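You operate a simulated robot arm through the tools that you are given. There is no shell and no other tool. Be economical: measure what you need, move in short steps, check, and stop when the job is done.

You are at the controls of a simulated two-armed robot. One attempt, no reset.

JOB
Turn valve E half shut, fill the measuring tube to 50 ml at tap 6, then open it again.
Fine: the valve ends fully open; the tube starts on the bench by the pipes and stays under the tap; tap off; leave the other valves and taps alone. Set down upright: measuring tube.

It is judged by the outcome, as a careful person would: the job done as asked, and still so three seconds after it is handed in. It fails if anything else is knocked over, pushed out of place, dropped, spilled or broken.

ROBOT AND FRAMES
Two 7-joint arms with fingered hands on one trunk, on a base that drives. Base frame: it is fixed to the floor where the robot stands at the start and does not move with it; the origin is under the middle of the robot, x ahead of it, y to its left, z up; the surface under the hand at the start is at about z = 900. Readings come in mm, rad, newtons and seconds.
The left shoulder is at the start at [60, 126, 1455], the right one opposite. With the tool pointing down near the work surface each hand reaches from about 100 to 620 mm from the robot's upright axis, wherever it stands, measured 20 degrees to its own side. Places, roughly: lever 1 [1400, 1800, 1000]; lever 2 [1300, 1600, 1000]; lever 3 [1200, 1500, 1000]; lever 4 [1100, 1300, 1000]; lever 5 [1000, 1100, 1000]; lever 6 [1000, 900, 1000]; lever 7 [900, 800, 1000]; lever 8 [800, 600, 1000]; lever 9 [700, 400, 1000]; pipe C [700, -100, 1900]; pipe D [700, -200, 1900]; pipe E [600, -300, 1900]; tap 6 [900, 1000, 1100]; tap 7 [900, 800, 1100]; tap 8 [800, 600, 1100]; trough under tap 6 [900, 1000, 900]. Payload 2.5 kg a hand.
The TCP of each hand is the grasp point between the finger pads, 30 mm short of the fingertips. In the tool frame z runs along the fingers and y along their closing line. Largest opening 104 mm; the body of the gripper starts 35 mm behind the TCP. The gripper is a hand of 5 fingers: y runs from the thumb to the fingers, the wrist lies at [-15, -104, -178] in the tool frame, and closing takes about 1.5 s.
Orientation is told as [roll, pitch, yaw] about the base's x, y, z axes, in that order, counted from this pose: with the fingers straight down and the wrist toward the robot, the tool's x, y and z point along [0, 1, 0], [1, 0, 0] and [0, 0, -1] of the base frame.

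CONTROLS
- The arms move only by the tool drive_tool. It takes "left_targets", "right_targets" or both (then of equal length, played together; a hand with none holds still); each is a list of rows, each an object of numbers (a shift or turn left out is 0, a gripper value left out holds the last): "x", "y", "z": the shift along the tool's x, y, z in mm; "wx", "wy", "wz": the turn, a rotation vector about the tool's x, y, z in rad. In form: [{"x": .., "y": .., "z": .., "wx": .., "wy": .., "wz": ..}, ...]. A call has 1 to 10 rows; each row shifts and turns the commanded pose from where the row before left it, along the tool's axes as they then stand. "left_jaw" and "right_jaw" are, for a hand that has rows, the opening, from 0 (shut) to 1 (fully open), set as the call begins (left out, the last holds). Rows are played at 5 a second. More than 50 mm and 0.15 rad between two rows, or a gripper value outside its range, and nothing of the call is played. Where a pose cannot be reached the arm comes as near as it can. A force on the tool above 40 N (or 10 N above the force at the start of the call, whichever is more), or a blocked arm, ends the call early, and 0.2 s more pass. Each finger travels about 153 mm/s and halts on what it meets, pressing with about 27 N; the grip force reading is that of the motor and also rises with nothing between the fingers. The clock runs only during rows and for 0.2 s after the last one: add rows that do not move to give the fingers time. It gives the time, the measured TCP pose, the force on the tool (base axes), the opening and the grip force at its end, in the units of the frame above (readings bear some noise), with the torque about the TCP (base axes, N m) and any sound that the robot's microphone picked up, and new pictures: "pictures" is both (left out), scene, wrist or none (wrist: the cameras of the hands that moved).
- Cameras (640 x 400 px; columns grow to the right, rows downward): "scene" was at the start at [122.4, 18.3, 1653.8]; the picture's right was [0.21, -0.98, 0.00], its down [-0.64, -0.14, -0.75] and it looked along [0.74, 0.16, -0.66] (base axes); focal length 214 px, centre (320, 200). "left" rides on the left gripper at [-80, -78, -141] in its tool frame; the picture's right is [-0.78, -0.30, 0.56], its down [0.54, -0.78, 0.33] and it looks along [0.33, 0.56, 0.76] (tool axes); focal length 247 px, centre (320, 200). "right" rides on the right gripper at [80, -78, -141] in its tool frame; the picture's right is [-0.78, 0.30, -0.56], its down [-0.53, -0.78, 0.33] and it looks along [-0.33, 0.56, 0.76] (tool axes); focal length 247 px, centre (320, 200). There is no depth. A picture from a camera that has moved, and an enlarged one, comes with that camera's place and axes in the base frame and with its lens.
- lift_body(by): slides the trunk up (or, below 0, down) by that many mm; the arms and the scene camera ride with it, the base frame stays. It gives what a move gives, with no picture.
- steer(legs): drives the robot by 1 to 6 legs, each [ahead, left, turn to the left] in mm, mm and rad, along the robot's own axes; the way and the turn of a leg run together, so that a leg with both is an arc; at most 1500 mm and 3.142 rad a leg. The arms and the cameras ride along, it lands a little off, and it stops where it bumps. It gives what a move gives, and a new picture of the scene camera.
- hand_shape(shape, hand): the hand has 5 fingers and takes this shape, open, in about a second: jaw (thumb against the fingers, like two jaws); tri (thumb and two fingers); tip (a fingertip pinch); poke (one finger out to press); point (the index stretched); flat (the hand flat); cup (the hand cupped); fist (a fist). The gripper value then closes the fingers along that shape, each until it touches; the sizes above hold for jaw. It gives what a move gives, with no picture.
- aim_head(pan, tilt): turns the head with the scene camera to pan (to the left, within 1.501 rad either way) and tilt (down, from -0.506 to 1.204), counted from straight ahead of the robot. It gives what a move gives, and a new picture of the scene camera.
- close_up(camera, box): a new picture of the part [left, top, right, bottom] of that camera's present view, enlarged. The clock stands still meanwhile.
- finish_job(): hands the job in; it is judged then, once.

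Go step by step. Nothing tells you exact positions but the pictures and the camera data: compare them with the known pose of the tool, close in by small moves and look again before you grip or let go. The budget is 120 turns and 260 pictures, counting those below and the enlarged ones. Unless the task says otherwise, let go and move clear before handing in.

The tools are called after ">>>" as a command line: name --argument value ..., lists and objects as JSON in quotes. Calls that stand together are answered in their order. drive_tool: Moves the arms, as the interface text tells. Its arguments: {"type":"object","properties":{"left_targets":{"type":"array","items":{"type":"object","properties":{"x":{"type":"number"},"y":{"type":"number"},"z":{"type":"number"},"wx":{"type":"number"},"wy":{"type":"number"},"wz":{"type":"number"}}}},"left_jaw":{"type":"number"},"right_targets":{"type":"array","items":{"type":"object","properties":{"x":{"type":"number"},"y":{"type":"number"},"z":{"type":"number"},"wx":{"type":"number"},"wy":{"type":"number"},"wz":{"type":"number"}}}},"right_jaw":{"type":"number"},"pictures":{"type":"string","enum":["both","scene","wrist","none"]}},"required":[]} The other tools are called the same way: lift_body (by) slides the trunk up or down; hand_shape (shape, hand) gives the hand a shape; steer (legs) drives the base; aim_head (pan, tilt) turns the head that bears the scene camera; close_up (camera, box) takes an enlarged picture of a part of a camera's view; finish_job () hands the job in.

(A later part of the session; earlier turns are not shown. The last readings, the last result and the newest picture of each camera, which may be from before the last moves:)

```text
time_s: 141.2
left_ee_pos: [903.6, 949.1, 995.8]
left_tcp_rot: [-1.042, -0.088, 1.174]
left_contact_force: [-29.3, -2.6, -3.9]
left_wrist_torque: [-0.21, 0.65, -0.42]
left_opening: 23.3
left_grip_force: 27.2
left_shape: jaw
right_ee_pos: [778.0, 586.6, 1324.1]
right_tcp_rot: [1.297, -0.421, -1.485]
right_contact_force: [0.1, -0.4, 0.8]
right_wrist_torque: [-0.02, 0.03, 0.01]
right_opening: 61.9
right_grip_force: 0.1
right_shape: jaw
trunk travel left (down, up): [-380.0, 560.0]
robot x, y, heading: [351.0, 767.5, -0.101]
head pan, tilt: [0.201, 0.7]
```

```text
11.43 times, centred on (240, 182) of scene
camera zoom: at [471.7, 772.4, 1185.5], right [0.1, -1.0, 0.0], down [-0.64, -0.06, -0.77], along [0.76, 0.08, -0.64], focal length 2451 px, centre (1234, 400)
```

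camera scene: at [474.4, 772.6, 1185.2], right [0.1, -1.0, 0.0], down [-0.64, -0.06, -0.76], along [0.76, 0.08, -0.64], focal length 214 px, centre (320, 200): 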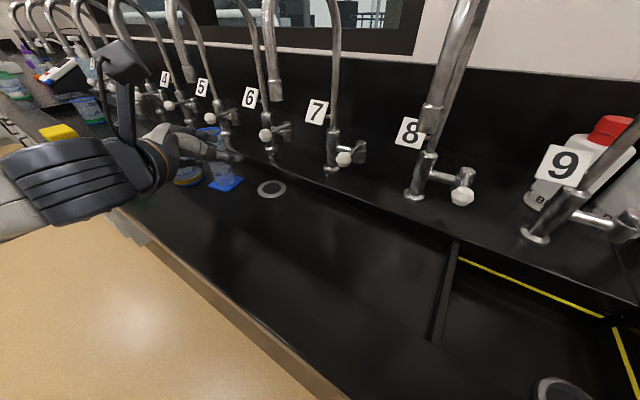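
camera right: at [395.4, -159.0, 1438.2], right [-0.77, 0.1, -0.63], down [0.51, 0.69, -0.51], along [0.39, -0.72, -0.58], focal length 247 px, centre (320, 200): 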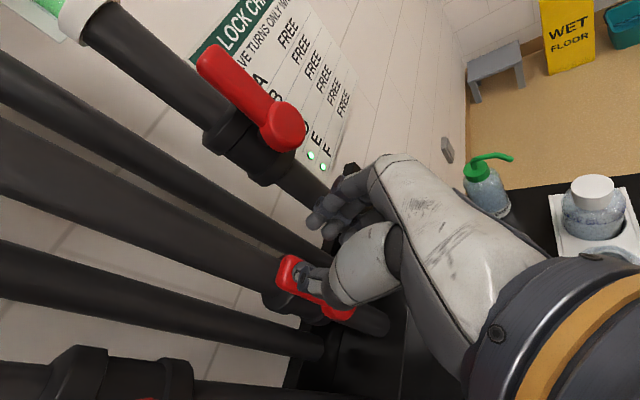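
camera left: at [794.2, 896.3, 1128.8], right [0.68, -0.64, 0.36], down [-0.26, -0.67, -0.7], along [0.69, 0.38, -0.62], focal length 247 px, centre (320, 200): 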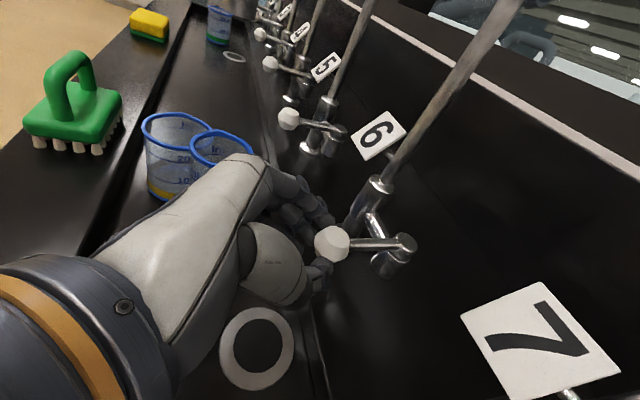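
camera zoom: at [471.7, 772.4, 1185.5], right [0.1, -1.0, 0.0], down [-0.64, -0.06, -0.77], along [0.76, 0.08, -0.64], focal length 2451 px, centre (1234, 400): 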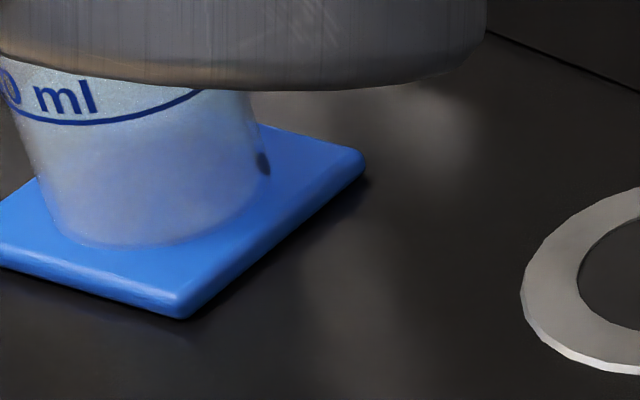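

Tap is off. I release the knob, back away and read the level.

>>> drive_tool --left_targets '[{}, {}, {"z": -20}, {"z": -30}, {"z": -30}]' --left_jaw 0.45 --pictures "none"

>>> steer --legs '[[-90, -130, 0]]'

>>> close_up --camera "scene" --box '[160, 60, 300, 200]'

```text
time_s: 142.4
left_ee_pos: [842.7, 973.9, 1035.8]
left_tcp_rot: [-1.044, -0.088, 1.179]
left_contact_force: [-0.7, 0.1, 0.9]
left_wrist_torque: [0.0, 0.01, -0.02]
left_opening: 46.5
left_grip_force: 0.1
left_shape: jaw
right_ee_pos: [780.5, 586.0, 1323.6]
right_tcp_rot: [1.296, -0.42, -1.483]
right_contact_force: [-0.9, 0.5, -1.4]
right_wrist_torque: [0.01, 0.02, -0.01]
right_opening: 62.2
right_grip_force: 0.0
right_shape: jaw
trunk travel left (down, up): [-380.0, 560.0]
robot x, y, heading: [348.4, 765.1, -0.099]
head pan, tilt: [0.201, 0.7]
```

```text
time_s: 143.8
left_ee_pos: [739.2, 852.4, 1037.0]
left_tcp_rot: [-1.046, -0.089, 1.179]
left_contact_force: [0.7, 0.0, 0.2]
left_wrist_torque: [0.01, 0.01, -0.08]
left_opening: 46.5
left_grip_force: 0.2
left_shape: jaw
right_ee_pos: [677.3, 465.6, 1322.3]
right_tcp_rot: [1.294, -0.42, -1.483]
right_contact_force: [0.5, 0.1, 0.5]
right_wrist_torque: [0.0, -0.02, -0.03]
right_opening: 62.0
right_grip_force: 0.1
right_shape: jaw
trunk travel left (down, up): [-380.0, 560.0]
robot x, y, heading: [250.5, 646.5, -0.095]
head pan, tilt: [0.201, 0.7]
camera scene: at [371.6, 651.4, 1185.2], right [0.1, -1.0, 0.0], down [-0.64, -0.06, -0.77], along [0.76, 0.07, -0.64], focal length 214 px, centre (320, 200)
```

scene: 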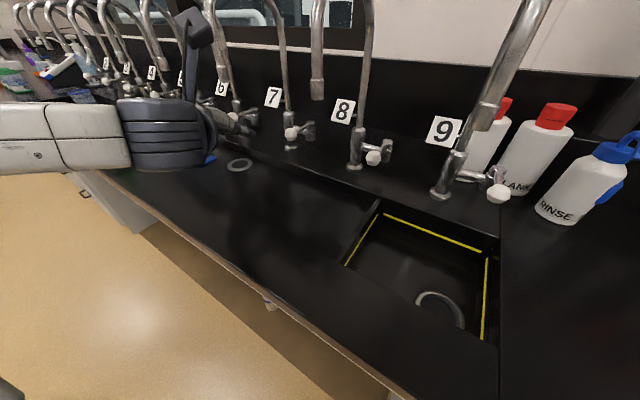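

```text
2.86 times, centred on (230, 130) of scene
camera zoom: at [371.6, 651.4, 1185.2], right [0.1, -1.0, 0.0], down [-0.64, -0.06, -0.77], along [0.76, 0.07, -0.64], focal length 613 px, centre (577, 400)
```

zoom: 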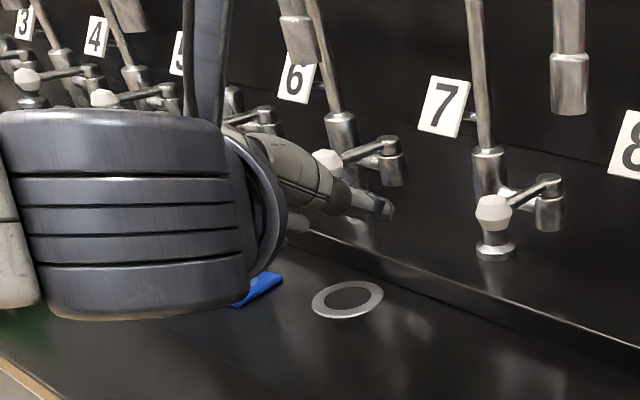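

>>> close_up --camera "left" --box '[160, 60, 400, 220]'

>>> steer --legs '[[-190, 0, 0], [0, 420, 0]]'

>>> close_up --camera "scene" --box '[240, 40, 480, 190]'

```text
2.50 times, centred on (280, 140) of left
camera zoom: at [629.3, 800.6, 1170.0], right [0.68, -0.64, 0.36], down [-0.26, -0.67, -0.7], along [0.69, 0.38, -0.62], focal length 617 px, centre (420, 350)
```

zoom: 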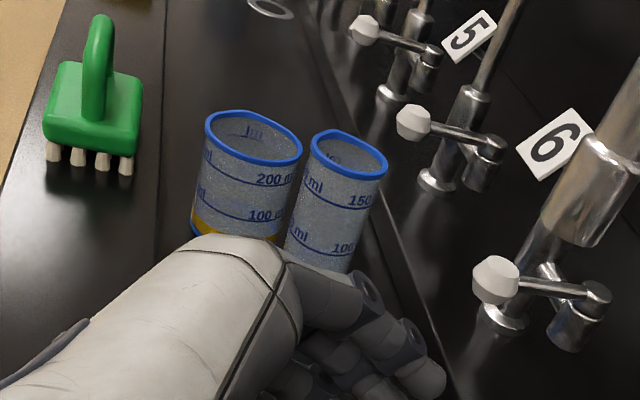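

```text
time_s: 147.6
left_ee_pos: [591.2, 1293.9, 1036.5]
left_tcp_rot: [-1.045, -0.09, 1.182]
left_contact_force: [0.4, 0.2, 1.2]
left_wrist_torque: [0.0, 0.02, 0.03]
left_opening: 46.5
left_grip_force: 0.1
left_shape: jaw
right_ee_pos: [531.2, 906.3, 1322.9]
right_tcp_rot: [1.292, -0.423, -1.48]
right_contact_force: [0.0, 0.0, 0.1]
right_wrist_torque: [0.0, 0.02, 0.01]
right_opening: 62.1
right_grip_force: 0.1
right_shape: jaw
trunk travel left (down, up): [-380.0, 560.0]
robot x, y, heading: [100.4, 1085.2, -0.101]
head pan, tilt: [0.201, 0.7]
camera scene: at [224.2, 1091.4, 1185.1], right [0.1, -0.99, 0.0], down [-0.64, -0.07, -0.76], along [0.76, 0.08, -0.64], focal length 214 px, centre (320, 200)
```

scene: 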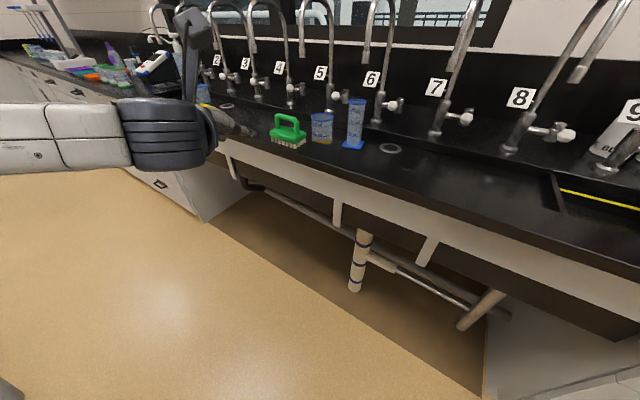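

```text
2.67 times, centred on (360, 115) of scene
camera zoom: at [224.2, 1091.4, 1185.1], right [0.1, -0.99, 0.0], down [-0.64, -0.07, -0.76], along [0.76, 0.08, -0.64], focal length 572 px, centre (213, 427)
```

zoom: 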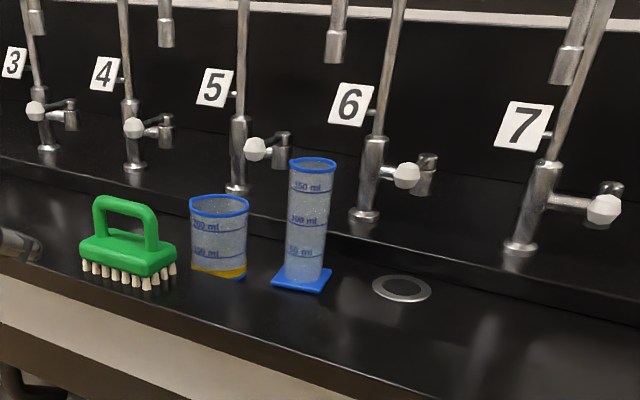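

>>> close_up --camera "scene" --box '[338, 92, 374, 156]'

>>> close_up --camera "scene" --box '[340, 126, 372, 154]'

```text
6.25 times, centred on (356, 124) of scene
camera zoom: at [224.2, 1091.4, 1185.1], right [0.1, -0.99, 0.0], down [-0.64, -0.07, -0.76], along [0.76, 0.08, -0.64], focal length 1340 px, centre (95, 675)
```

zoom: 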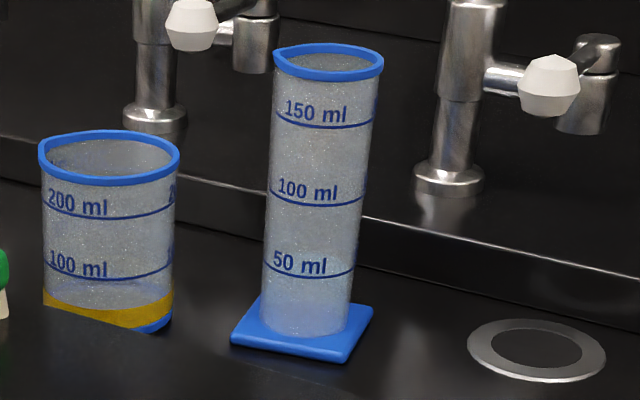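

```text
14.29 times, centred on (356, 140) of scene
camera zoom: at [224.2, 1091.4, 1185.1], right [0.1, -0.99, 0.0], down [-0.64, -0.07, -0.76], along [0.76, 0.08, -0.64], focal length 3064 px, centre (-194, 1057)
```

zoom: 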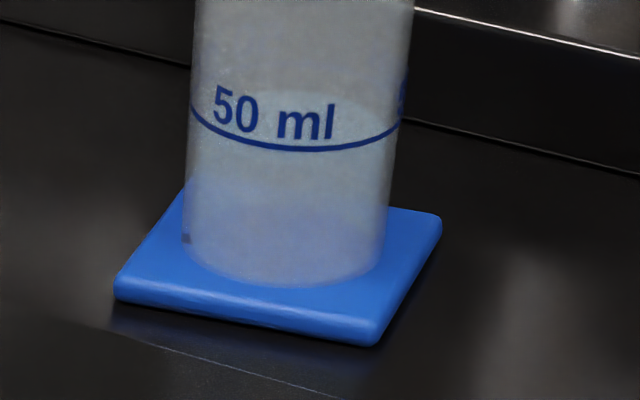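

>>> close_up --camera "scene" --box '[347, 129, 371, 144]'

```text
16.00 times, centred on (359, 136) of scene
camera zoom: at [224.2, 1091.4, 1185.1], right [0.1, -0.99, 0.0], down [-0.64, -0.07, -0.76], along [0.76, 0.08, -0.64], focal length 3432 px, centre (-304, 1216)
```

zoom: 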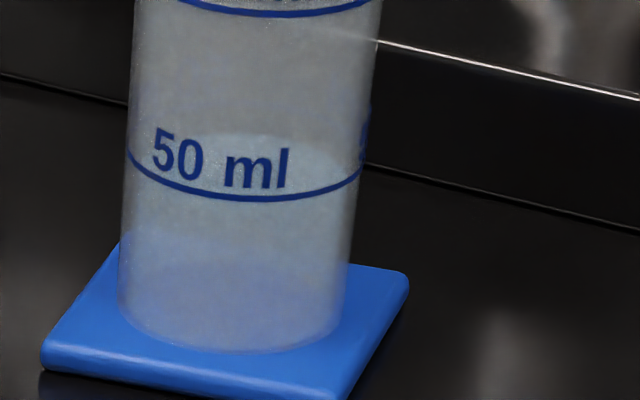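

The level reads about 45 ml (surface ~4-5 ml below the 50 line). I return by the same path to the knob for a short top-up.

>>> steer --legs '[[0, -420, 0], [190, 0, 0], [90, 130, 0]]'

>>> drive_tool --left_targets '[{}]' --left_jaw 0.45 --pictures "wrist"

```text
time_s: 152.3
left_ee_pos: [840.3, 972.2, 1037.6]
left_tcp_rot: [-1.045, -0.087, 1.182]
left_contact_force: [0.4, -0.7, 0.6]
left_wrist_torque: [-0.02, 0.0, -0.02]
left_opening: 46.3
left_grip_force: 0.2
left_shape: jaw
right_ee_pos: [782.0, 584.7, 1322.5]
right_tcp_rot: [1.294, -0.42, -1.482]
right_contact_force: [0.5, 0.9, 0.6]
right_wrist_torque: [0.03, -0.05, 0.0]
right_opening: 61.9
right_grip_force: 0.1
right_shape: jaw
trunk travel left (down, up): [-380.0, 560.0]
robot x, y, heading: [349.0, 762.9, -0.098]
head pan, tilt: [0.201, 0.7]
camera scene: at [475.1, 770.1, 1185.1], right [0.1, -0.99, 0.0], down [-0.64, -0.07, -0.76], along [0.76, 0.08, -0.64], focal length 214 px, centre (320, 200)
```

scene: 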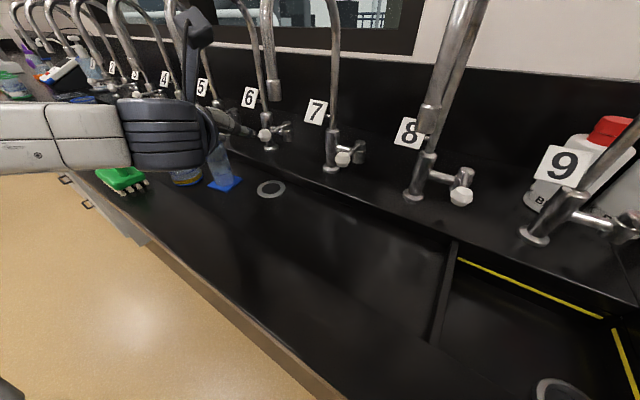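

```text
time_s: 152.7
left_ee_pos: [841.2, 971.2, 1036.6]
left_tcp_rot: [-1.045, -0.09, 1.183]
left_contact_force: [-1.0, -0.6, -0.2]
left_wrist_torque: [0.03, -0.01, 0.01]
left_opening: 46.8
left_grip_force: 0.1
left_shape: jaw
right_ee_pos: [782.1, 585.8, 1324.6]
right_tcp_rot: [1.294, -0.422, -1.482]
right_contact_force: [0.4, 0.0, -0.2]
right_wrist_torque: [-0.01, -0.04, -0.03]
right_opening: 61.9
right_grip_force: 0.0
right_shape: jaw
trunk travel left (down, up): [-380.0, 560.0]
robot x, y, heading: [353.6, 763.5, -0.098]
head pan, tilt: [0.201, 0.7]
camera left: at [732.0, 919.7, 1170.1], right [0.68, -0.64, 0.36], down [-0.25, -0.67, -0.7], along [0.69, 0.38, -0.62], focal length 247 px, centre (320, 200)
```

left: 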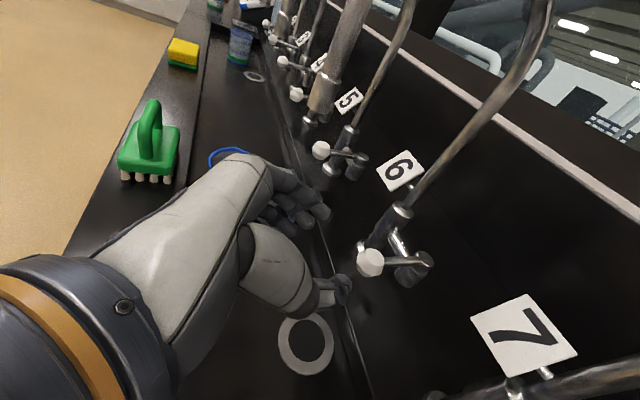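

Back within 3 mm of the earlier pose. I reinsert the fingers around the knob and grip it.

>>> drive_tool --left_targets '[{"y": 2, "z": 26}, {"y": 1, "z": 26}, {"z": 24}, {}]' --left_jaw 0.45 --pictures "wrist"

>>> close_up --camera "left" --box '[220, 130, 460, 300]'

```text
time_s: 153.7
left_ee_pos: [905.3, 953.2, 996.8]
left_tcp_rot: [-1.045, -0.09, 1.181]
left_contact_force: [-0.1, -0.3, 0.6]
left_wrist_torque: [0.0, 0.01, 0.02]
left_opening: 46.4
left_grip_force: 0.1
left_shape: jaw
right_ee_pos: [782.2, 585.5, 1324.1]
right_tcp_rot: [1.293, -0.419, -1.481]
right_contact_force: [-0.2, 0.4, 0.6]
right_wrist_torque: [-0.01, -0.03, 0.03]
right_opening: 62.0
right_grip_force: 0.1
right_shape: jaw
trunk travel left (down, up): [-380.0, 560.0]
robot x, y, heading: [352.5, 763.8, -0.102]
head pan, tilt: [0.201, 0.7]
camera left: at [795.1, 900.5, 1130.8], right [0.68, -0.64, 0.36], down [-0.25, -0.67, -0.7], along [0.69, 0.38, -0.62], focal length 247 px, centre (320, 200)
```

left: 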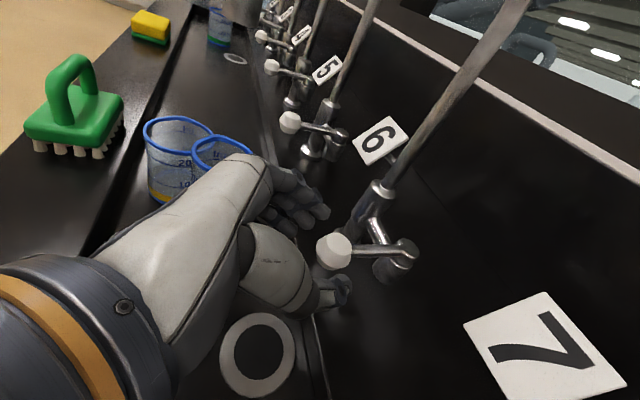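

```text
2.35 times, centred on (340, 215) of left
camera zoom: at [795.1, 900.5, 1130.8], right [0.68, -0.64, 0.36], down [-0.25, -0.67, -0.7], along [0.69, 0.38, -0.62], focal length 581 px, centre (273, 165)
```

zoom: 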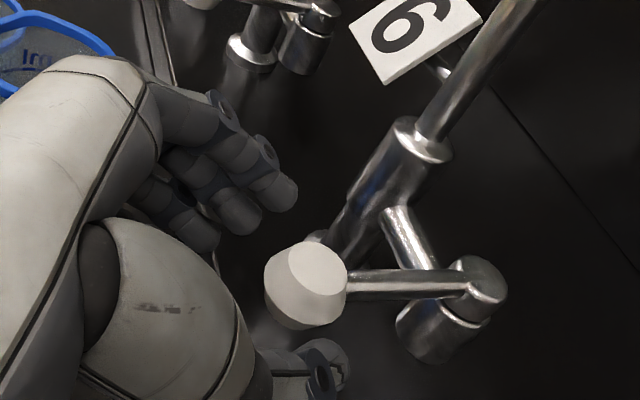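

>>> drive_tool --left_targets '[{"y": -3}, {}]' --left_jaw 0.12 --pictures "none"

>>> drive_tool --left_targets '[{"y": -10}, {"y": -10}, {"y": 11}, {"y": 12}]' --left_jaw 0.12 --pictures "none"

>>> close_up --camera "left" --box '[60, 0, 380, 260]'

>>> close_up --camera "scene" --box '[200, 140, 250, 195]'

```text
time_s: 154.3
left_ee_pos: [902.6, 949.6, 999.0]
left_tcp_rot: [-1.047, -0.089, 1.182]
left_contact_force: [-3.9, -1.8, 0.3]
left_wrist_torque: [-0.03, 0.01, -0.04]
left_opening: 18.0
left_grip_force: 26.7
left_shape: jaw
right_ee_pos: [780.5, 585.0, 1322.9]
right_tcp_rot: [1.295, -0.421, -1.481]
right_contact_force: [0.0, -1.2, -0.7]
right_wrist_torque: [0.0, 0.0, -0.03]
right_opening: 62.0
right_grip_force: 0.0
right_shape: jaw
trunk travel left (down, up): [-380.0, 560.0]
robot x, y, heading: [349.4, 767.4, -0.094]
head pan, tilt: [0.201, 0.7]
```

```text
time_s: 155.3
left_ee_pos: [903.7, 949.6, 999.6]
left_tcp_rot: [-1.043, -0.089, 1.175]
left_contact_force: [-16.5, -6.2, -2.7]
left_wrist_torque: [-0.2, 0.36, -0.34]
left_opening: 18.0
left_grip_force: 26.5
left_shape: jaw
right_ee_pos: [780.6, 584.4, 1323.6]
right_tcp_rot: [1.294, -0.42, -1.484]
right_contact_force: [-0.3, -0.9, 1.5]
right_wrist_torque: [-0.02, -0.04, 0.02]
right_opening: 62.0
right_grip_force: 0.1
right_shape: jaw
trunk travel left (down, up): [-380.0, 560.0]
robot x, y, heading: [350.6, 762.1, -0.102]
head pan, tilt: [0.201, 0.7]
```

```text
1.54 times, centred on (220, 130) of left
camera zoom: at [793.4, 898.1, 1133.1], right [0.68, -0.64, 0.36], down [-0.26, -0.67, -0.7], along [0.69, 0.38, -0.62], focal length 380 px, centre (474, 308)
```

zoom: 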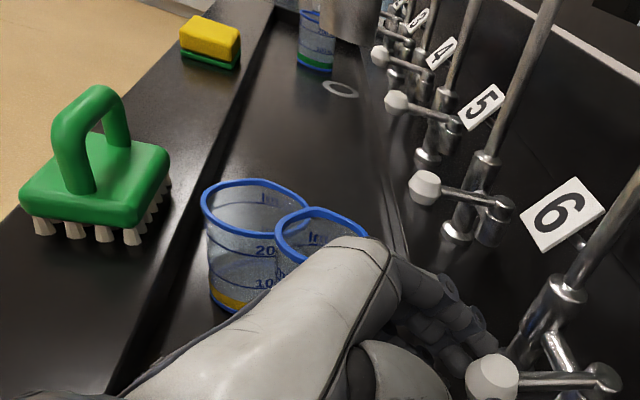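

```text
7.27 times, centred on (225, 168) of scene
camera zoom: at [473.4, 769.0, 1185.2], right [0.1, -0.99, 0.0], down [-0.64, -0.06, -0.77], along [0.76, 0.08, -0.64], focal length 1560 px, centre (1011, 436)
```

zoom: 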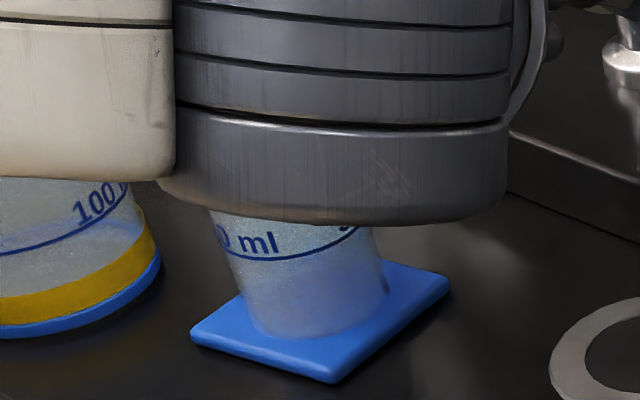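

Tap is off again. I release, back out and re-read the level.

>>> drive_tool --left_targets '[{}, {}, {"z": -24}, {"z": -26}, {"z": -28}]' --left_jaw 0.45 --pictures "none"

>>> steer --legs '[[-90, -130, 0], [-190, 0, 0], [0, 420, 0]]'

>>> close_up --camera "scene" --box '[347, 129, 371, 144]'

```text
time_s: 156.5
left_ee_pos: [839.4, 975.7, 1038.3]
left_tcp_rot: [-1.045, -0.091, 1.184]
left_contact_force: [0.5, 0.4, 0.6]
left_wrist_torque: [0.04, -0.01, 0.01]
left_opening: 46.3
left_grip_force: 0.0
left_shape: jaw
right_ee_pos: [782.1, 585.0, 1323.9]
right_tcp_rot: [1.297, -0.421, -1.483]
right_contact_force: [0.1, -0.4, -0.3]
right_wrist_torque: [0.0, -0.03, 0.0]
right_opening: 62.0
right_grip_force: 0.1
right_shape: jaw
trunk travel left (down, up): [-380.0, 560.0]
robot x, y, heading: [347.9, 767.3, -0.1]
head pan, tilt: [0.201, 0.7]
```

```text
time_s: 161.3
left_ee_pos: [593.2, 1296.5, 1037.2]
left_tcp_rot: [-1.046, -0.089, 1.181]
left_contact_force: [0.4, 0.3, 1.0]
left_wrist_torque: [0.01, 0.0, 0.0]
left_opening: 46.5
left_grip_force: 0.0
left_shape: jaw
right_ee_pos: [532.9, 905.9, 1322.6]
right_tcp_rot: [1.292, -0.42, -1.484]
right_contact_force: [-0.1, -0.7, 0.6]
right_wrist_torque: [0.02, 0.02, 0.03]
right_opening: 62.1
right_grip_force: 0.1
right_shape: jaw
trunk travel left (down, up): [-380.0, 560.0]
robot x, y, heading: [98.3, 1088.1, -0.105]
head pan, tilt: [0.201, 0.7]
camera scene: at [225.9, 1091.0, 1185.1], right [0.1, -1.0, 0.0], down [-0.64, -0.06, -0.76], along [0.76, 0.08, -0.64], focal length 214 px, centre (320, 200)
```

scene: 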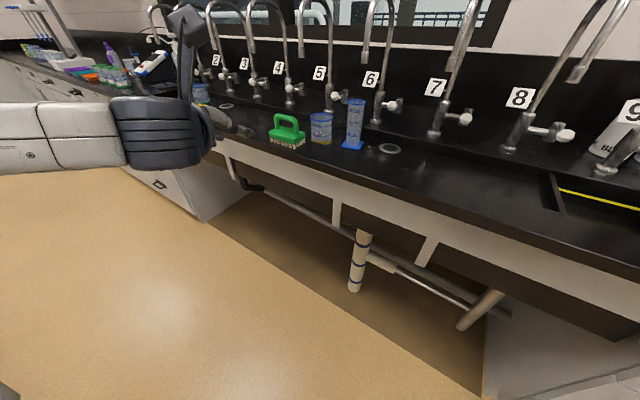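

```text
16.00 times, centred on (359, 136) of scene
camera zoom: at [225.9, 1091.0, 1185.1], right [0.1, -1.0, 0.0], down [-0.64, -0.06, -0.76], along [0.76, 0.08, -0.64], focal length 3432 px, centre (-304, 1216)
```

zoom: 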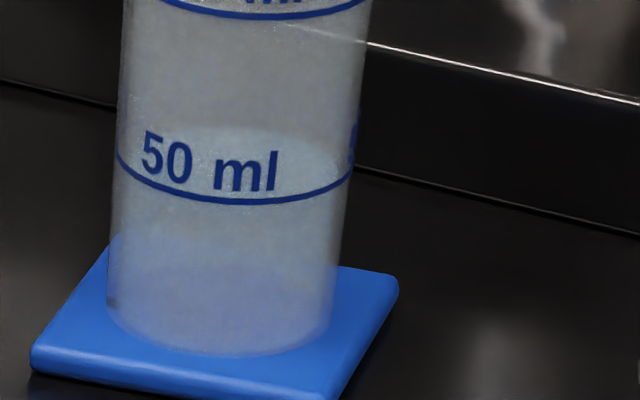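

The level rose to roughly 48-49 ml. I lower the trunk for a flatter line of sight to confirm.

>>> lift_body --by -180

>>> aim_head --pan 0.0 --tilt 0.2

>>> close_up --camera "scene" --box '[290, 160, 350, 220]'

```text
time_s: 163.3
left_ee_pos: [591.4, 1295.8, 858.2]
left_tcp_rot: [-1.045, -0.087, 1.181]
left_contact_force: [-0.3, 0.4, -0.5]
left_wrist_torque: [0.0, 0.03, 0.02]
left_opening: 46.3
left_grip_force: 0.0
left_shape: jaw
right_ee_pos: [532.8, 905.2, 1142.8]
right_tcp_rot: [1.295, -0.419, -1.483]
right_contact_force: [0.3, -0.7, 0.3]
right_wrist_torque: [0.0, -0.02, 0.01]
right_opening: 61.9
right_grip_force: 0.0
right_shape: jaw
trunk travel left (down, up): [-200.0, 740.0]
robot x, y, heading: [102.2, 1088.8, -0.1]
head pan, tilt: [0.201, 0.7]
```

```text
time_s: 164.2
left_ee_pos: [591.8, 1296.5, 859.2]
left_tcp_rot: [-1.047, -0.09, 1.181]
left_contact_force: [-0.1, -0.3, 0.1]
left_wrist_torque: [-0.02, 0.03, -0.02]
left_opening: 46.4
left_grip_force: 0.0
left_shape: jaw
right_ee_pos: [531.7, 903.8, 1141.5]
right_tcp_rot: [1.294, -0.422, -1.485]
right_contact_force: [-0.3, -0.6, -0.2]
right_wrist_torque: [0.02, -0.01, 0.01]
right_opening: 62.0
right_grip_force: 0.0
right_shape: jaw
trunk travel left (down, up): [-200.0, 740.0]
robot x, y, heading: [100.5, 1088.9, -0.103]
head pan, tilt: [0.0, 0.201]
camera scene: at [234.0, 1073.0, 1050.5], right [-0.1, -0.99, 0.0], down [-0.2, 0.02, -0.98], along [0.97, -0.1, -0.2], focal length 214 px, centre (320, 200)
```

scene: 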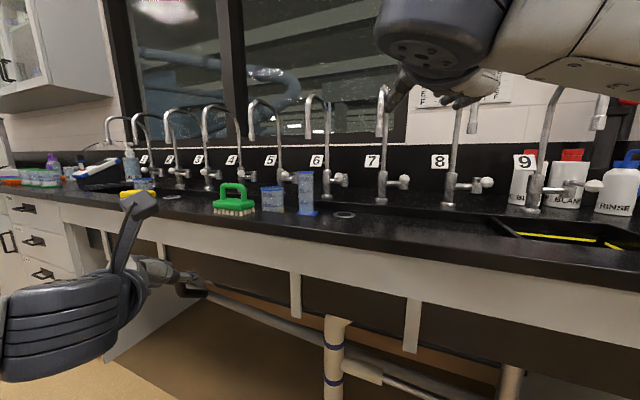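

```text
6.67 times, centred on (320, 190) of scene
camera zoom: at [234.0, 1073.0, 1050.5], right [-0.1, -0.99, 0.0], down [-0.2, 0.02, -0.98], along [0.97, -0.1, -0.2], focal length 1430 px, centre (320, 267)
```

zoom: 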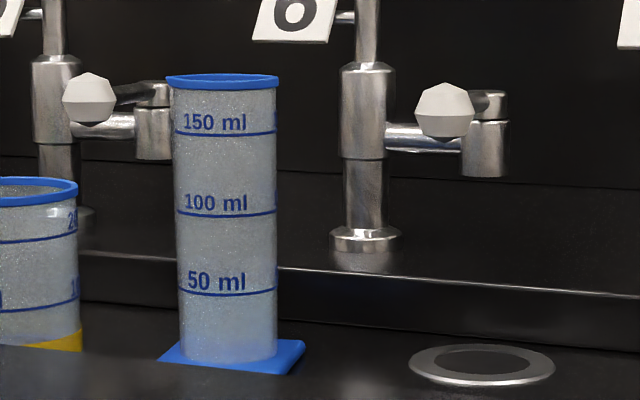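

>>> close_up --camera "scene" --box '[302, 194, 322, 216]'

```text
16.00 times, centred on (312, 205) of scene
camera zoom: at [234.0, 1073.0, 1050.5], right [-0.1, -0.99, 0.0], down [-0.2, 0.02, -0.98], along [0.97, -0.1, -0.2], focal length 3432 px, centre (448, 120)
```

zoom: 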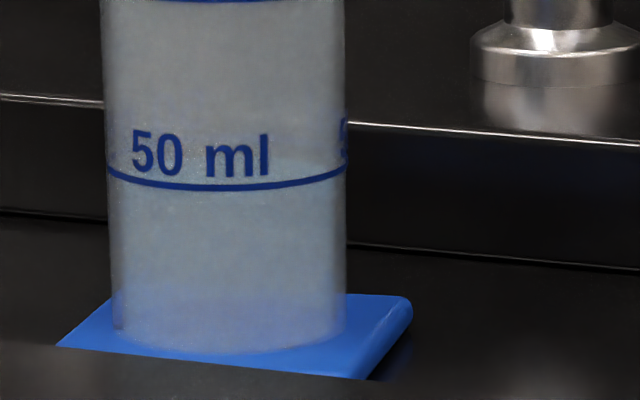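

Tube reads about 48–49 ml, essentially at the 50 line, and the tap is off. Now I raise the trunk, turn to face the bench squarely and drive back to valve E.

>>> lift_body --by 740

>>> steer --legs '[[0, 0, -0.36], [0, -1000, 0]]'

>>> aim_head --pan 0.0 --tilt 0.75

```text
refused: 740 is not a number from -400 to 400
```

```text
time_s: 170.5
left_ee_pos: [201.4, 221.0, 858.5]
left_tcp_rot: [-1.046, -0.087, 0.847]
left_contact_force: [0.1, 0.1, -0.3]
left_wrist_torque: [-0.02, 0.03, 0.01]
left_opening: 46.3
left_grip_force: 0.1
left_shape: jaw
right_ee_pos: [18.1, -129.9, 1143.2]
right_tcp_rot: [1.294, -0.422, -1.817]
right_contact_force: [-0.4, -0.3, 0.2]
right_wrist_torque: [0.01, 0.0, -0.01]
right_opening: 62.0
right_grip_force: 0.0
right_shape: jaw
trunk travel left (down, up): [-200.0, 740.0]
robot x, y, heading: [-328.1, 182.9, -0.432]
head pan, tilt: [0.0, 0.201]
camera scene: at [-209.1, 126.6, 1050.6], right [-0.42, -0.91, 0.0], down [-0.18, 0.08, -0.98], along [0.89, -0.41, -0.2], focal length 214 px, centre (320, 200)
```

scene: 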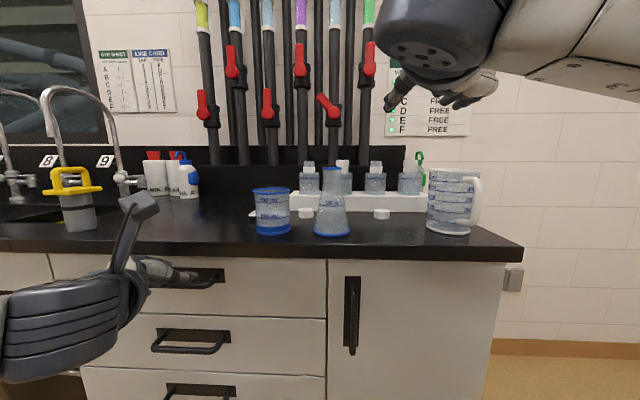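

```text
time_s: 171.5
left_ee_pos: [202.2, 219.6, 858.5]
left_tcp_rot: [-1.046, -0.089, 0.847]
left_contact_force: [0.3, -0.2, 0.1]
left_wrist_torque: [-0.03, 0.01, -0.03]
left_opening: 46.1
left_grip_force: 0.1
left_shape: jaw
right_ee_pos: [18.2, -130.1, 1142.1]
right_tcp_rot: [1.294, -0.422, -1.818]
right_contact_force: [-0.5, -0.4, 0.3]
right_wrist_torque: [0.0, -0.02, 0.01]
right_opening: 62.1
right_grip_force: 0.0
right_shape: jaw
trunk travel left (down, up): [-200.0, 740.0]
robot x, y, heading: [-330.4, 182.6, -0.435]
head pan, tilt: [0.0, 0.75]
camera scene: at [-218.5, 130.9, 1001.0], right [-0.42, -0.91, 0.0], down [-0.62, 0.29, -0.73], along [0.66, -0.31, -0.68], focal length 214 px, centre (320, 200)
```

scene: 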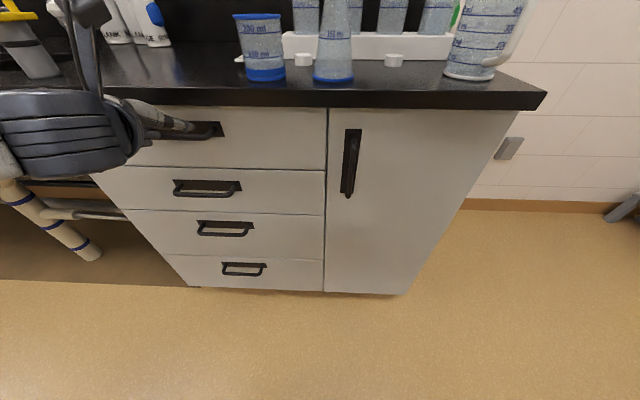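

The left hand came close to the drawers, with no contact. I back off 120 mm before raising the trunk.

>>> steer --legs '[[-120, 0, -0.03]]'

>>> lift_body --by 400

>>> lift_body --by 340

>>> drive_tool --right_targets '[{"x": -36, "y": -17, "z": 12}, {"x": -36, "y": -17, "z": 12}, {"x": -36, "y": -17, "z": 12}, {"x": -36, "y": -17, "z": 12}, {"x": -36, "y": -17, "z": 12}, {"x": -36, "y": -17, "z": 12}, {"x": -36, "y": -17, "z": 12}, {"x": -36, "y": -17, "z": 12}, {"x": -36, "y": -17, "z": 12}, {"x": -36, "y": -17, "z": 12}]' --pictures "scene"

```text
time_s: 172.7
left_ee_pos: [94.1, 256.2, 857.1]
left_tcp_rot: [-1.046, -0.087, 0.817]
left_contact_force: [0.3, -0.9, -0.4]
left_wrist_torque: [-0.03, -0.02, -0.01]
left_opening: 46.4
left_grip_force: 0.1
left_shape: jaw
right_ee_pos: [-99.7, -87.9, 1143.2]
right_tcp_rot: [1.293, -0.42, -1.846]
right_contact_force: [-0.7, 0.6, 0.0]
right_wrist_torque: [0.01, 0.02, 0.0]
right_opening: 62.1
right_grip_force: 0.0
right_shape: jaw
trunk travel left (down, up): [-200.0, 740.0]
robot x, y, heading: [-440.0, 238.2, -0.457]
head pan, tilt: [0.0, 0.75]
camera scene: at [-328.2, 179.9, 1000.9], right [-0.45, -0.89, 0.0], down [-0.61, 0.31, -0.73], along [0.65, -0.33, -0.68], focal length 214 px, centre (320, 200)
```

scene: 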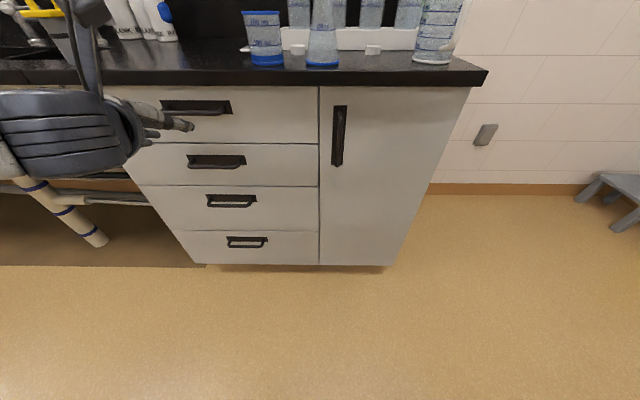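

```text
time_s: 176.6
left_ee_pos: [94.1, 256.1, 1258.6]
left_tcp_rot: [-1.046, -0.089, 0.818]
left_contact_force: [0.4, 0.1, 0.0]
left_wrist_torque: [0.0, -0.01, -0.02]
left_opening: 46.2
left_grip_force: 0.1
left_shape: jaw
right_ee_pos: [-99.8, -87.9, 1541.9]
right_tcp_rot: [1.295, -0.42, -1.846]
right_contact_force: [0.2, -0.3, -0.7]
right_wrist_torque: [0.02, 0.01, 0.03]
right_opening: 62.0
right_grip_force: 0.0
right_shape: jaw
trunk travel left (down, up): [-600.0, 340.0]
robot x, y, heading: [-440.8, 233.9, -0.459]
head pan, tilt: [0.0, 0.75]
```

```text
time_s: 179.9
left_ee_pos: [95.0, 256.7, 1598.7]
left_tcp_rot: [-1.045, -0.089, 0.816]
left_contact_force: [0.0, -0.2, -0.3]
left_wrist_torque: [0.01, -0.01, 0.02]
left_opening: 46.3
left_grip_force: 0.0
left_shape: jaw
right_ee_pos: [-99.5, -87.9, 1883.0]
right_tcp_rot: [1.294, -0.423, -1.847]
right_contact_force: [-0.2, 0.8, 0.0]
right_wrist_torque: [-0.02, -0.03, 0.02]
right_opening: 62.2
right_grip_force: 0.0
right_shape: jaw
trunk travel left (down, up): [-940.0, 0.0]
robot x, y, heading: [-439.8, 233.6, -0.465]
head pan, tilt: [0.0, 0.75]
```

```text
time_s: 182.1
left_ee_pos: [95.8, 256.7, 1598.3]
left_tcp_rot: [-1.044, -0.09, 0.816]
left_contact_force: [0.2, 0.1, 0.4]
left_wrist_torque: [0.0, 0.01, -0.03]
left_opening: 46.4
left_grip_force: 0.2
left_shape: jaw
right_ee_pos: [-82.6, -95.8, 1466.3]
right_tcp_rot: [1.295, -0.42, -1.847]
right_contact_force: [-0.1, 0.1, -0.3]
right_wrist_torque: [0.01, -0.02, 0.0]
right_opening: 62.0
right_grip_force: 0.0
right_shape: jaw
trunk travel left (down, up): [-940.0, 0.0]
robot x, y, heading: [-436.4, 234.2, -0.469]
head pan, tilt: [0.0, 0.75]
camera scene: at [-327.4, 180.0, 1740.9], right [-0.45, -0.89, 0.0], down [-0.61, 0.31, -0.73], along [0.65, -0.33, -0.68], focal length 214 px, centre (320, 200)
```

scene: 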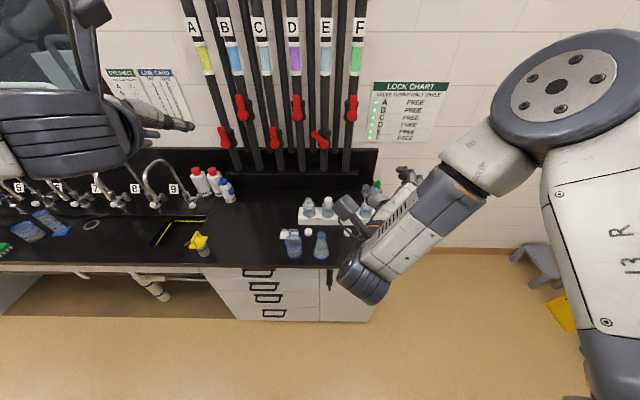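

>>> drive_tool --right_targets '[{"x": -20.5, "y": -36, "z": 12.7}, {"x": -20.5, "y": -36, "z": 12.7}, {"x": -20.5, "y": -36, "z": 12.7}, {"x": -20.5, "y": -36, "z": 12.7}, {"x": -20.5, "y": -36, "z": 12.7}, {}]' --pictures "none"

>>> steer --legs '[[330, 10, 0]]'

>>> close_up --camera "scene" --box '[240, 100, 440, 240]'

```text
time_s: 183.5
left_ee_pos: [94.5, 256.5, 1598.0]
left_tcp_rot: [-1.045, -0.089, 0.818]
left_contact_force: [-0.5, -0.4, -0.6]
left_wrist_torque: [-0.01, -0.01, 0.0]
left_opening: 46.2
left_grip_force: 0.1
left_shape: jaw
right_ee_pos: [-5.5, 14.6, 1297.7]
right_tcp_rot: [1.294, -0.42, -1.847]
right_contact_force: [-0.2, 1.2, -0.5]
right_wrist_torque: [0.0, 0.0, 0.01]
right_opening: 62.0
right_grip_force: 0.1
right_shape: jaw
right hand out of reach, approached as far as the arm can: row 3, 4
trunk travel left (down, up): [-940.0, 0.0]
robot x, y, heading: [-438.2, 236.6, -0.464]
head pan, tilt: [0.0, 0.75]
```

```text
time_s: 185.7
left_ee_pos: [396.3, 117.2, 1598.0]
left_tcp_rot: [-1.046, -0.089, 0.82]
left_contact_force: [0.1, 0.1, 0.2]
left_wrist_torque: [-0.01, 0.01, 0.02]
left_opening: 46.3
left_grip_force: 0.1
left_shape: jaw
right_ee_pos: [298.0, -125.1, 1298.3]
right_tcp_rot: [1.292, -0.422, -1.846]
right_contact_force: [0.4, 0.5, -0.3]
right_wrist_torque: [0.0, 0.0, -0.01]
right_opening: 62.1
right_grip_force: 0.1
right_shape: jaw
trunk travel left (down, up): [-940.0, 0.0]
robot x, y, heading: [-135.1, 97.3, -0.469]
head pan, tilt: [0.0, 0.75]
camera scene: at [-27.2, 40.2, 1740.9], right [-0.45, -0.89, 0.0], down [-0.61, 0.31, -0.73], along [0.65, -0.33, -0.68], focal length 214 px, centre (320, 200)
```

scene: 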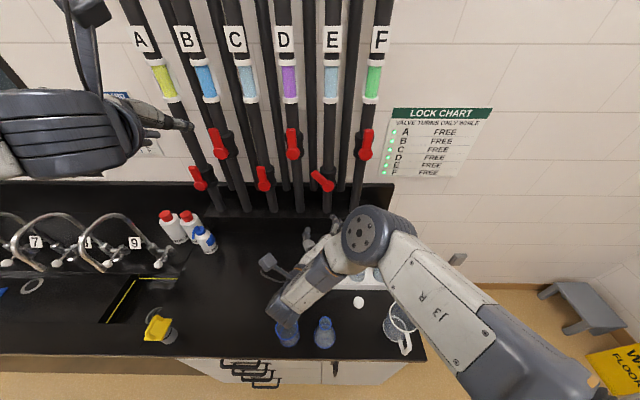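

```text
2.86 times, centred on (340, 170) of scene
camera zoom: at [-27.2, 40.2, 1740.9], right [-0.45, -0.89, 0.0], down [-0.61, 0.31, -0.73], along [0.65, -0.33, -0.68], focal length 613 px, centre (263, 286)
```

zoom: 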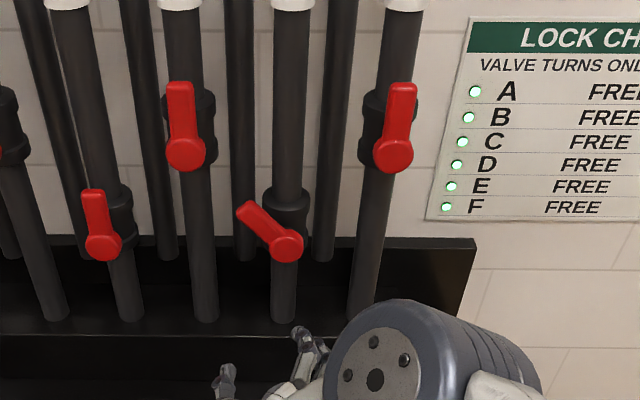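

Valve E is still at 45°. I drive in and line the open jaw up exactly as when I last released it.

>>> steer --legs '[[165, 0, 0.006]]'

>>> drive_tool --right_targets '[{"x": 3, "y": -15.9, "z": 15}, {}]' --right_jaw 0.6 --pictures "none"

>>> close_up --camera "scene" --box '[260, 150, 420, 250]'

```text
time_s: 187.1
left_ee_pos: [540.8, 50.6, 1598.4]
left_tcp_rot: [-1.048, -0.089, 0.83]
left_contact_force: [0.5, 0.7, 0.3]
left_wrist_torque: [0.02, 0.0, 0.02]
left_opening: 46.7
left_grip_force: 0.1
left_shape: jaw
right_ee_pos: [443.9, -192.0, 1298.7]
right_tcp_rot: [1.295, -0.421, -1.835]
right_contact_force: [-0.2, 0.2, -0.5]
right_wrist_torque: [-0.03, -0.01, -0.02]
right_opening: 62.4
right_grip_force: 0.1
right_shape: jaw
trunk travel left (down, up): [-940.0, 0.0]
robot x, y, heading: [8.9, 23.1, -0.455]
head pan, tilt: [0.0, 0.75]
camera scene: at [119.1, -30.7, 1741.0], right [-0.44, -0.9, 0.0], down [-0.61, 0.3, -0.73], along [0.66, -0.32, -0.68], focal length 214 px, centre (320, 200)
```

scene: 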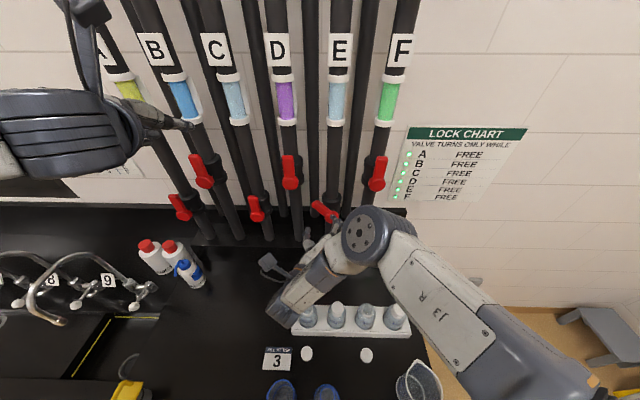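

```text
time_s: 187.7
left_ee_pos: [541.1, 50.0, 1599.1]
left_tcp_rot: [-1.045, -0.091, 0.828]
left_contact_force: [-0.6, -0.5, -0.5]
left_wrist_torque: [0.01, -0.03, -0.01]
left_opening: 46.6
left_grip_force: 0.1
left_shape: jaw
right_ee_pos: [464.3, -183.1, 1290.0]
right_tcp_rot: [1.294, -0.421, -1.833]
right_contact_force: [0.2, 0.7, 0.7]
right_wrist_torque: [0.02, -0.02, -0.02]
right_opening: 62.1
right_grip_force: 0.0
right_shape: jaw
trunk travel left (down, up): [-940.0, 0.0]
robot x, y, heading: [11.7, 20.0, -0.456]
head pan, tilt: [0.0, 0.75]
```

```text
4.00 times, centred on (340, 200) of scene
camera zoom: at [120.3, -31.6, 1740.9], right [-0.44, -0.9, 0.0], down [-0.61, 0.3, -0.73], along [0.66, -0.32, -0.68], focal length 858 px, centre (240, 200)
```

zoom: 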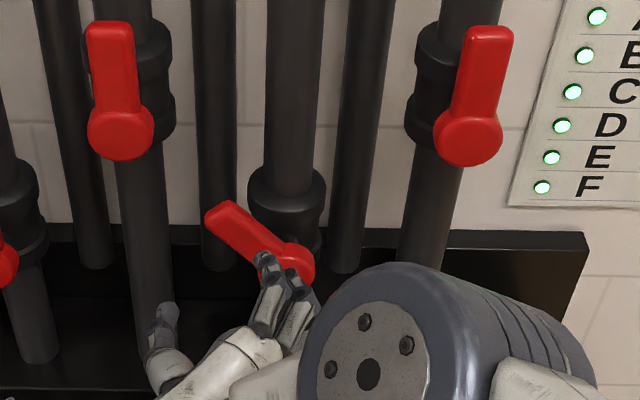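

Same relative pose as before. I move in, straddle the lever, narrow the jaw, and swing it clockwise back toward upright.

>>> drive_tool --right_targets '[{"x": 1.2, "y": 3.2, "z": 23.3}, {"x": 1.2, "y": 3.2, "z": 23.3}, {"x": 1.2, "y": 3.2, "z": 23.3}, {"x": 1.2, "y": 3.2, "z": 23.3}, {}]' --right_jaw 0.6 --pictures "none"

>>> drive_tool --right_targets '[{}, {}, {}, {"y": 7, "x": -0.7}, {"y": 7, "x": -0.7}, {"y": 7, "x": -0.7}, {"y": 7, "x": -0.7}, {}]' --right_jaw 0.25 --pictures "none"

>>> close_up --camera "scene" --box '[260, 150, 420, 250]'

```text
time_s: 188.9
left_ee_pos: [541.6, 49.8, 1598.9]
left_tcp_rot: [-1.045, -0.088, 0.827]
left_contact_force: [0.3, 0.4, -0.3]
left_wrist_torque: [-0.03, 0.01, 0.02]
left_opening: 46.8
left_grip_force: 0.2
left_shape: jaw
right_ee_pos: [546.0, -225.5, 1276.3]
right_tcp_rot: [1.294, -0.421, -1.836]
right_contact_force: [0.2, -0.8, 0.0]
right_wrist_torque: [-0.01, 0.03, -0.01]
right_opening: 62.2
right_grip_force: 0.0
right_shape: jaw
trunk travel left (down, up): [-940.0, 0.0]
robot x, y, heading: [7.1, 24.6, -0.454]
head pan, tilt: [0.0, 0.75]
```

```text
time_s: 190.7
left_ee_pos: [537.2, 53.9, 1599.6]
left_tcp_rot: [-1.05, -0.089, 0.83]
left_contact_force: [0.5, 0.2, 0.1]
left_wrist_torque: [0.01, -0.01, -0.01]
left_opening: 46.8
left_grip_force: 0.0
left_shape: jaw
right_ee_pos: [534.6, -250.1, 1286.8]
right_tcp_rot: [1.296, -0.423, -1.837]
right_contact_force: [-14.1, 11.6, 5.8]
right_wrist_torque: [0.04, -0.15, 0.22]
right_opening: 30.3
right_grip_force: 26.9
right_shape: jaw
trunk travel left (down, up): [-940.0, 0.0]
robot x, y, heading: [9.7, 22.7, -0.454]
head pan, tilt: [0.0, 0.75]
```

```text
4.00 times, centred on (340, 200) of scene
camera zoom: at [115.8, -27.8, 1741.4], right [-0.44, -0.9, 0.0], down [-0.61, 0.3, -0.73], along [0.66, -0.32, -0.68], focal length 858 px, centre (240, 200)
```

zoom: 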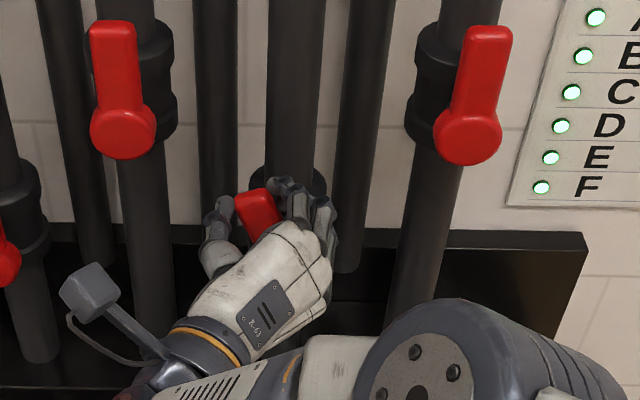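

>>> drive_tool --right_targets '[{"y": 6, "wz": 0.09}, {"y": 6, "wz": 0.09}, {"y": 6, "wz": 0.09}, {"y": 6, "wz": 0.09}, {}]' --right_jaw 0.25 --pictures "none"

>>> close_up --camera "scene" --box '[260, 150, 420, 250]'

```text
time_s: 191.9
left_ee_pos: [537.3, 52.3, 1600.7]
left_tcp_rot: [-1.051, -0.09, 0.829]
left_contact_force: [-0.3, 0.0, 0.2]
left_wrist_torque: [0.03, 0.01, -0.01]
left_opening: 46.5
left_grip_force: 0.0
left_shape: jaw
right_ee_pos: [526.3, -273.0, 1293.6]
right_tcp_rot: [1.317, -0.072, -1.934]
right_contact_force: [-26.7, 12.4, -1.9]
right_wrist_torque: [0.11, 0.0, 0.12]
right_opening: 31.1
right_grip_force: 27.2
right_shape: jaw
trunk travel left (down, up): [-940.0, 0.0]
robot x, y, heading: [8.1, 21.5, -0.452]
head pan, tilt: [0.0, 0.75]
```

```text
4.00 times, centred on (340, 200) of scene
camera zoom: at [113.9, -28.3, 1741.4], right [-0.44, -0.9, 0.0], down [-0.61, 0.3, -0.73], along [0.66, -0.32, -0.68], focal length 858 px, centre (240, 200)
```

zoom: 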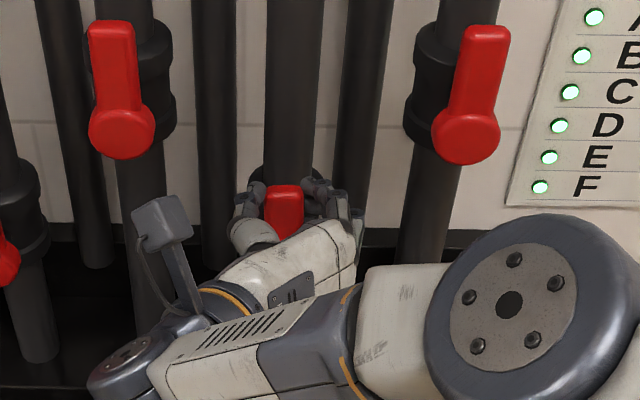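

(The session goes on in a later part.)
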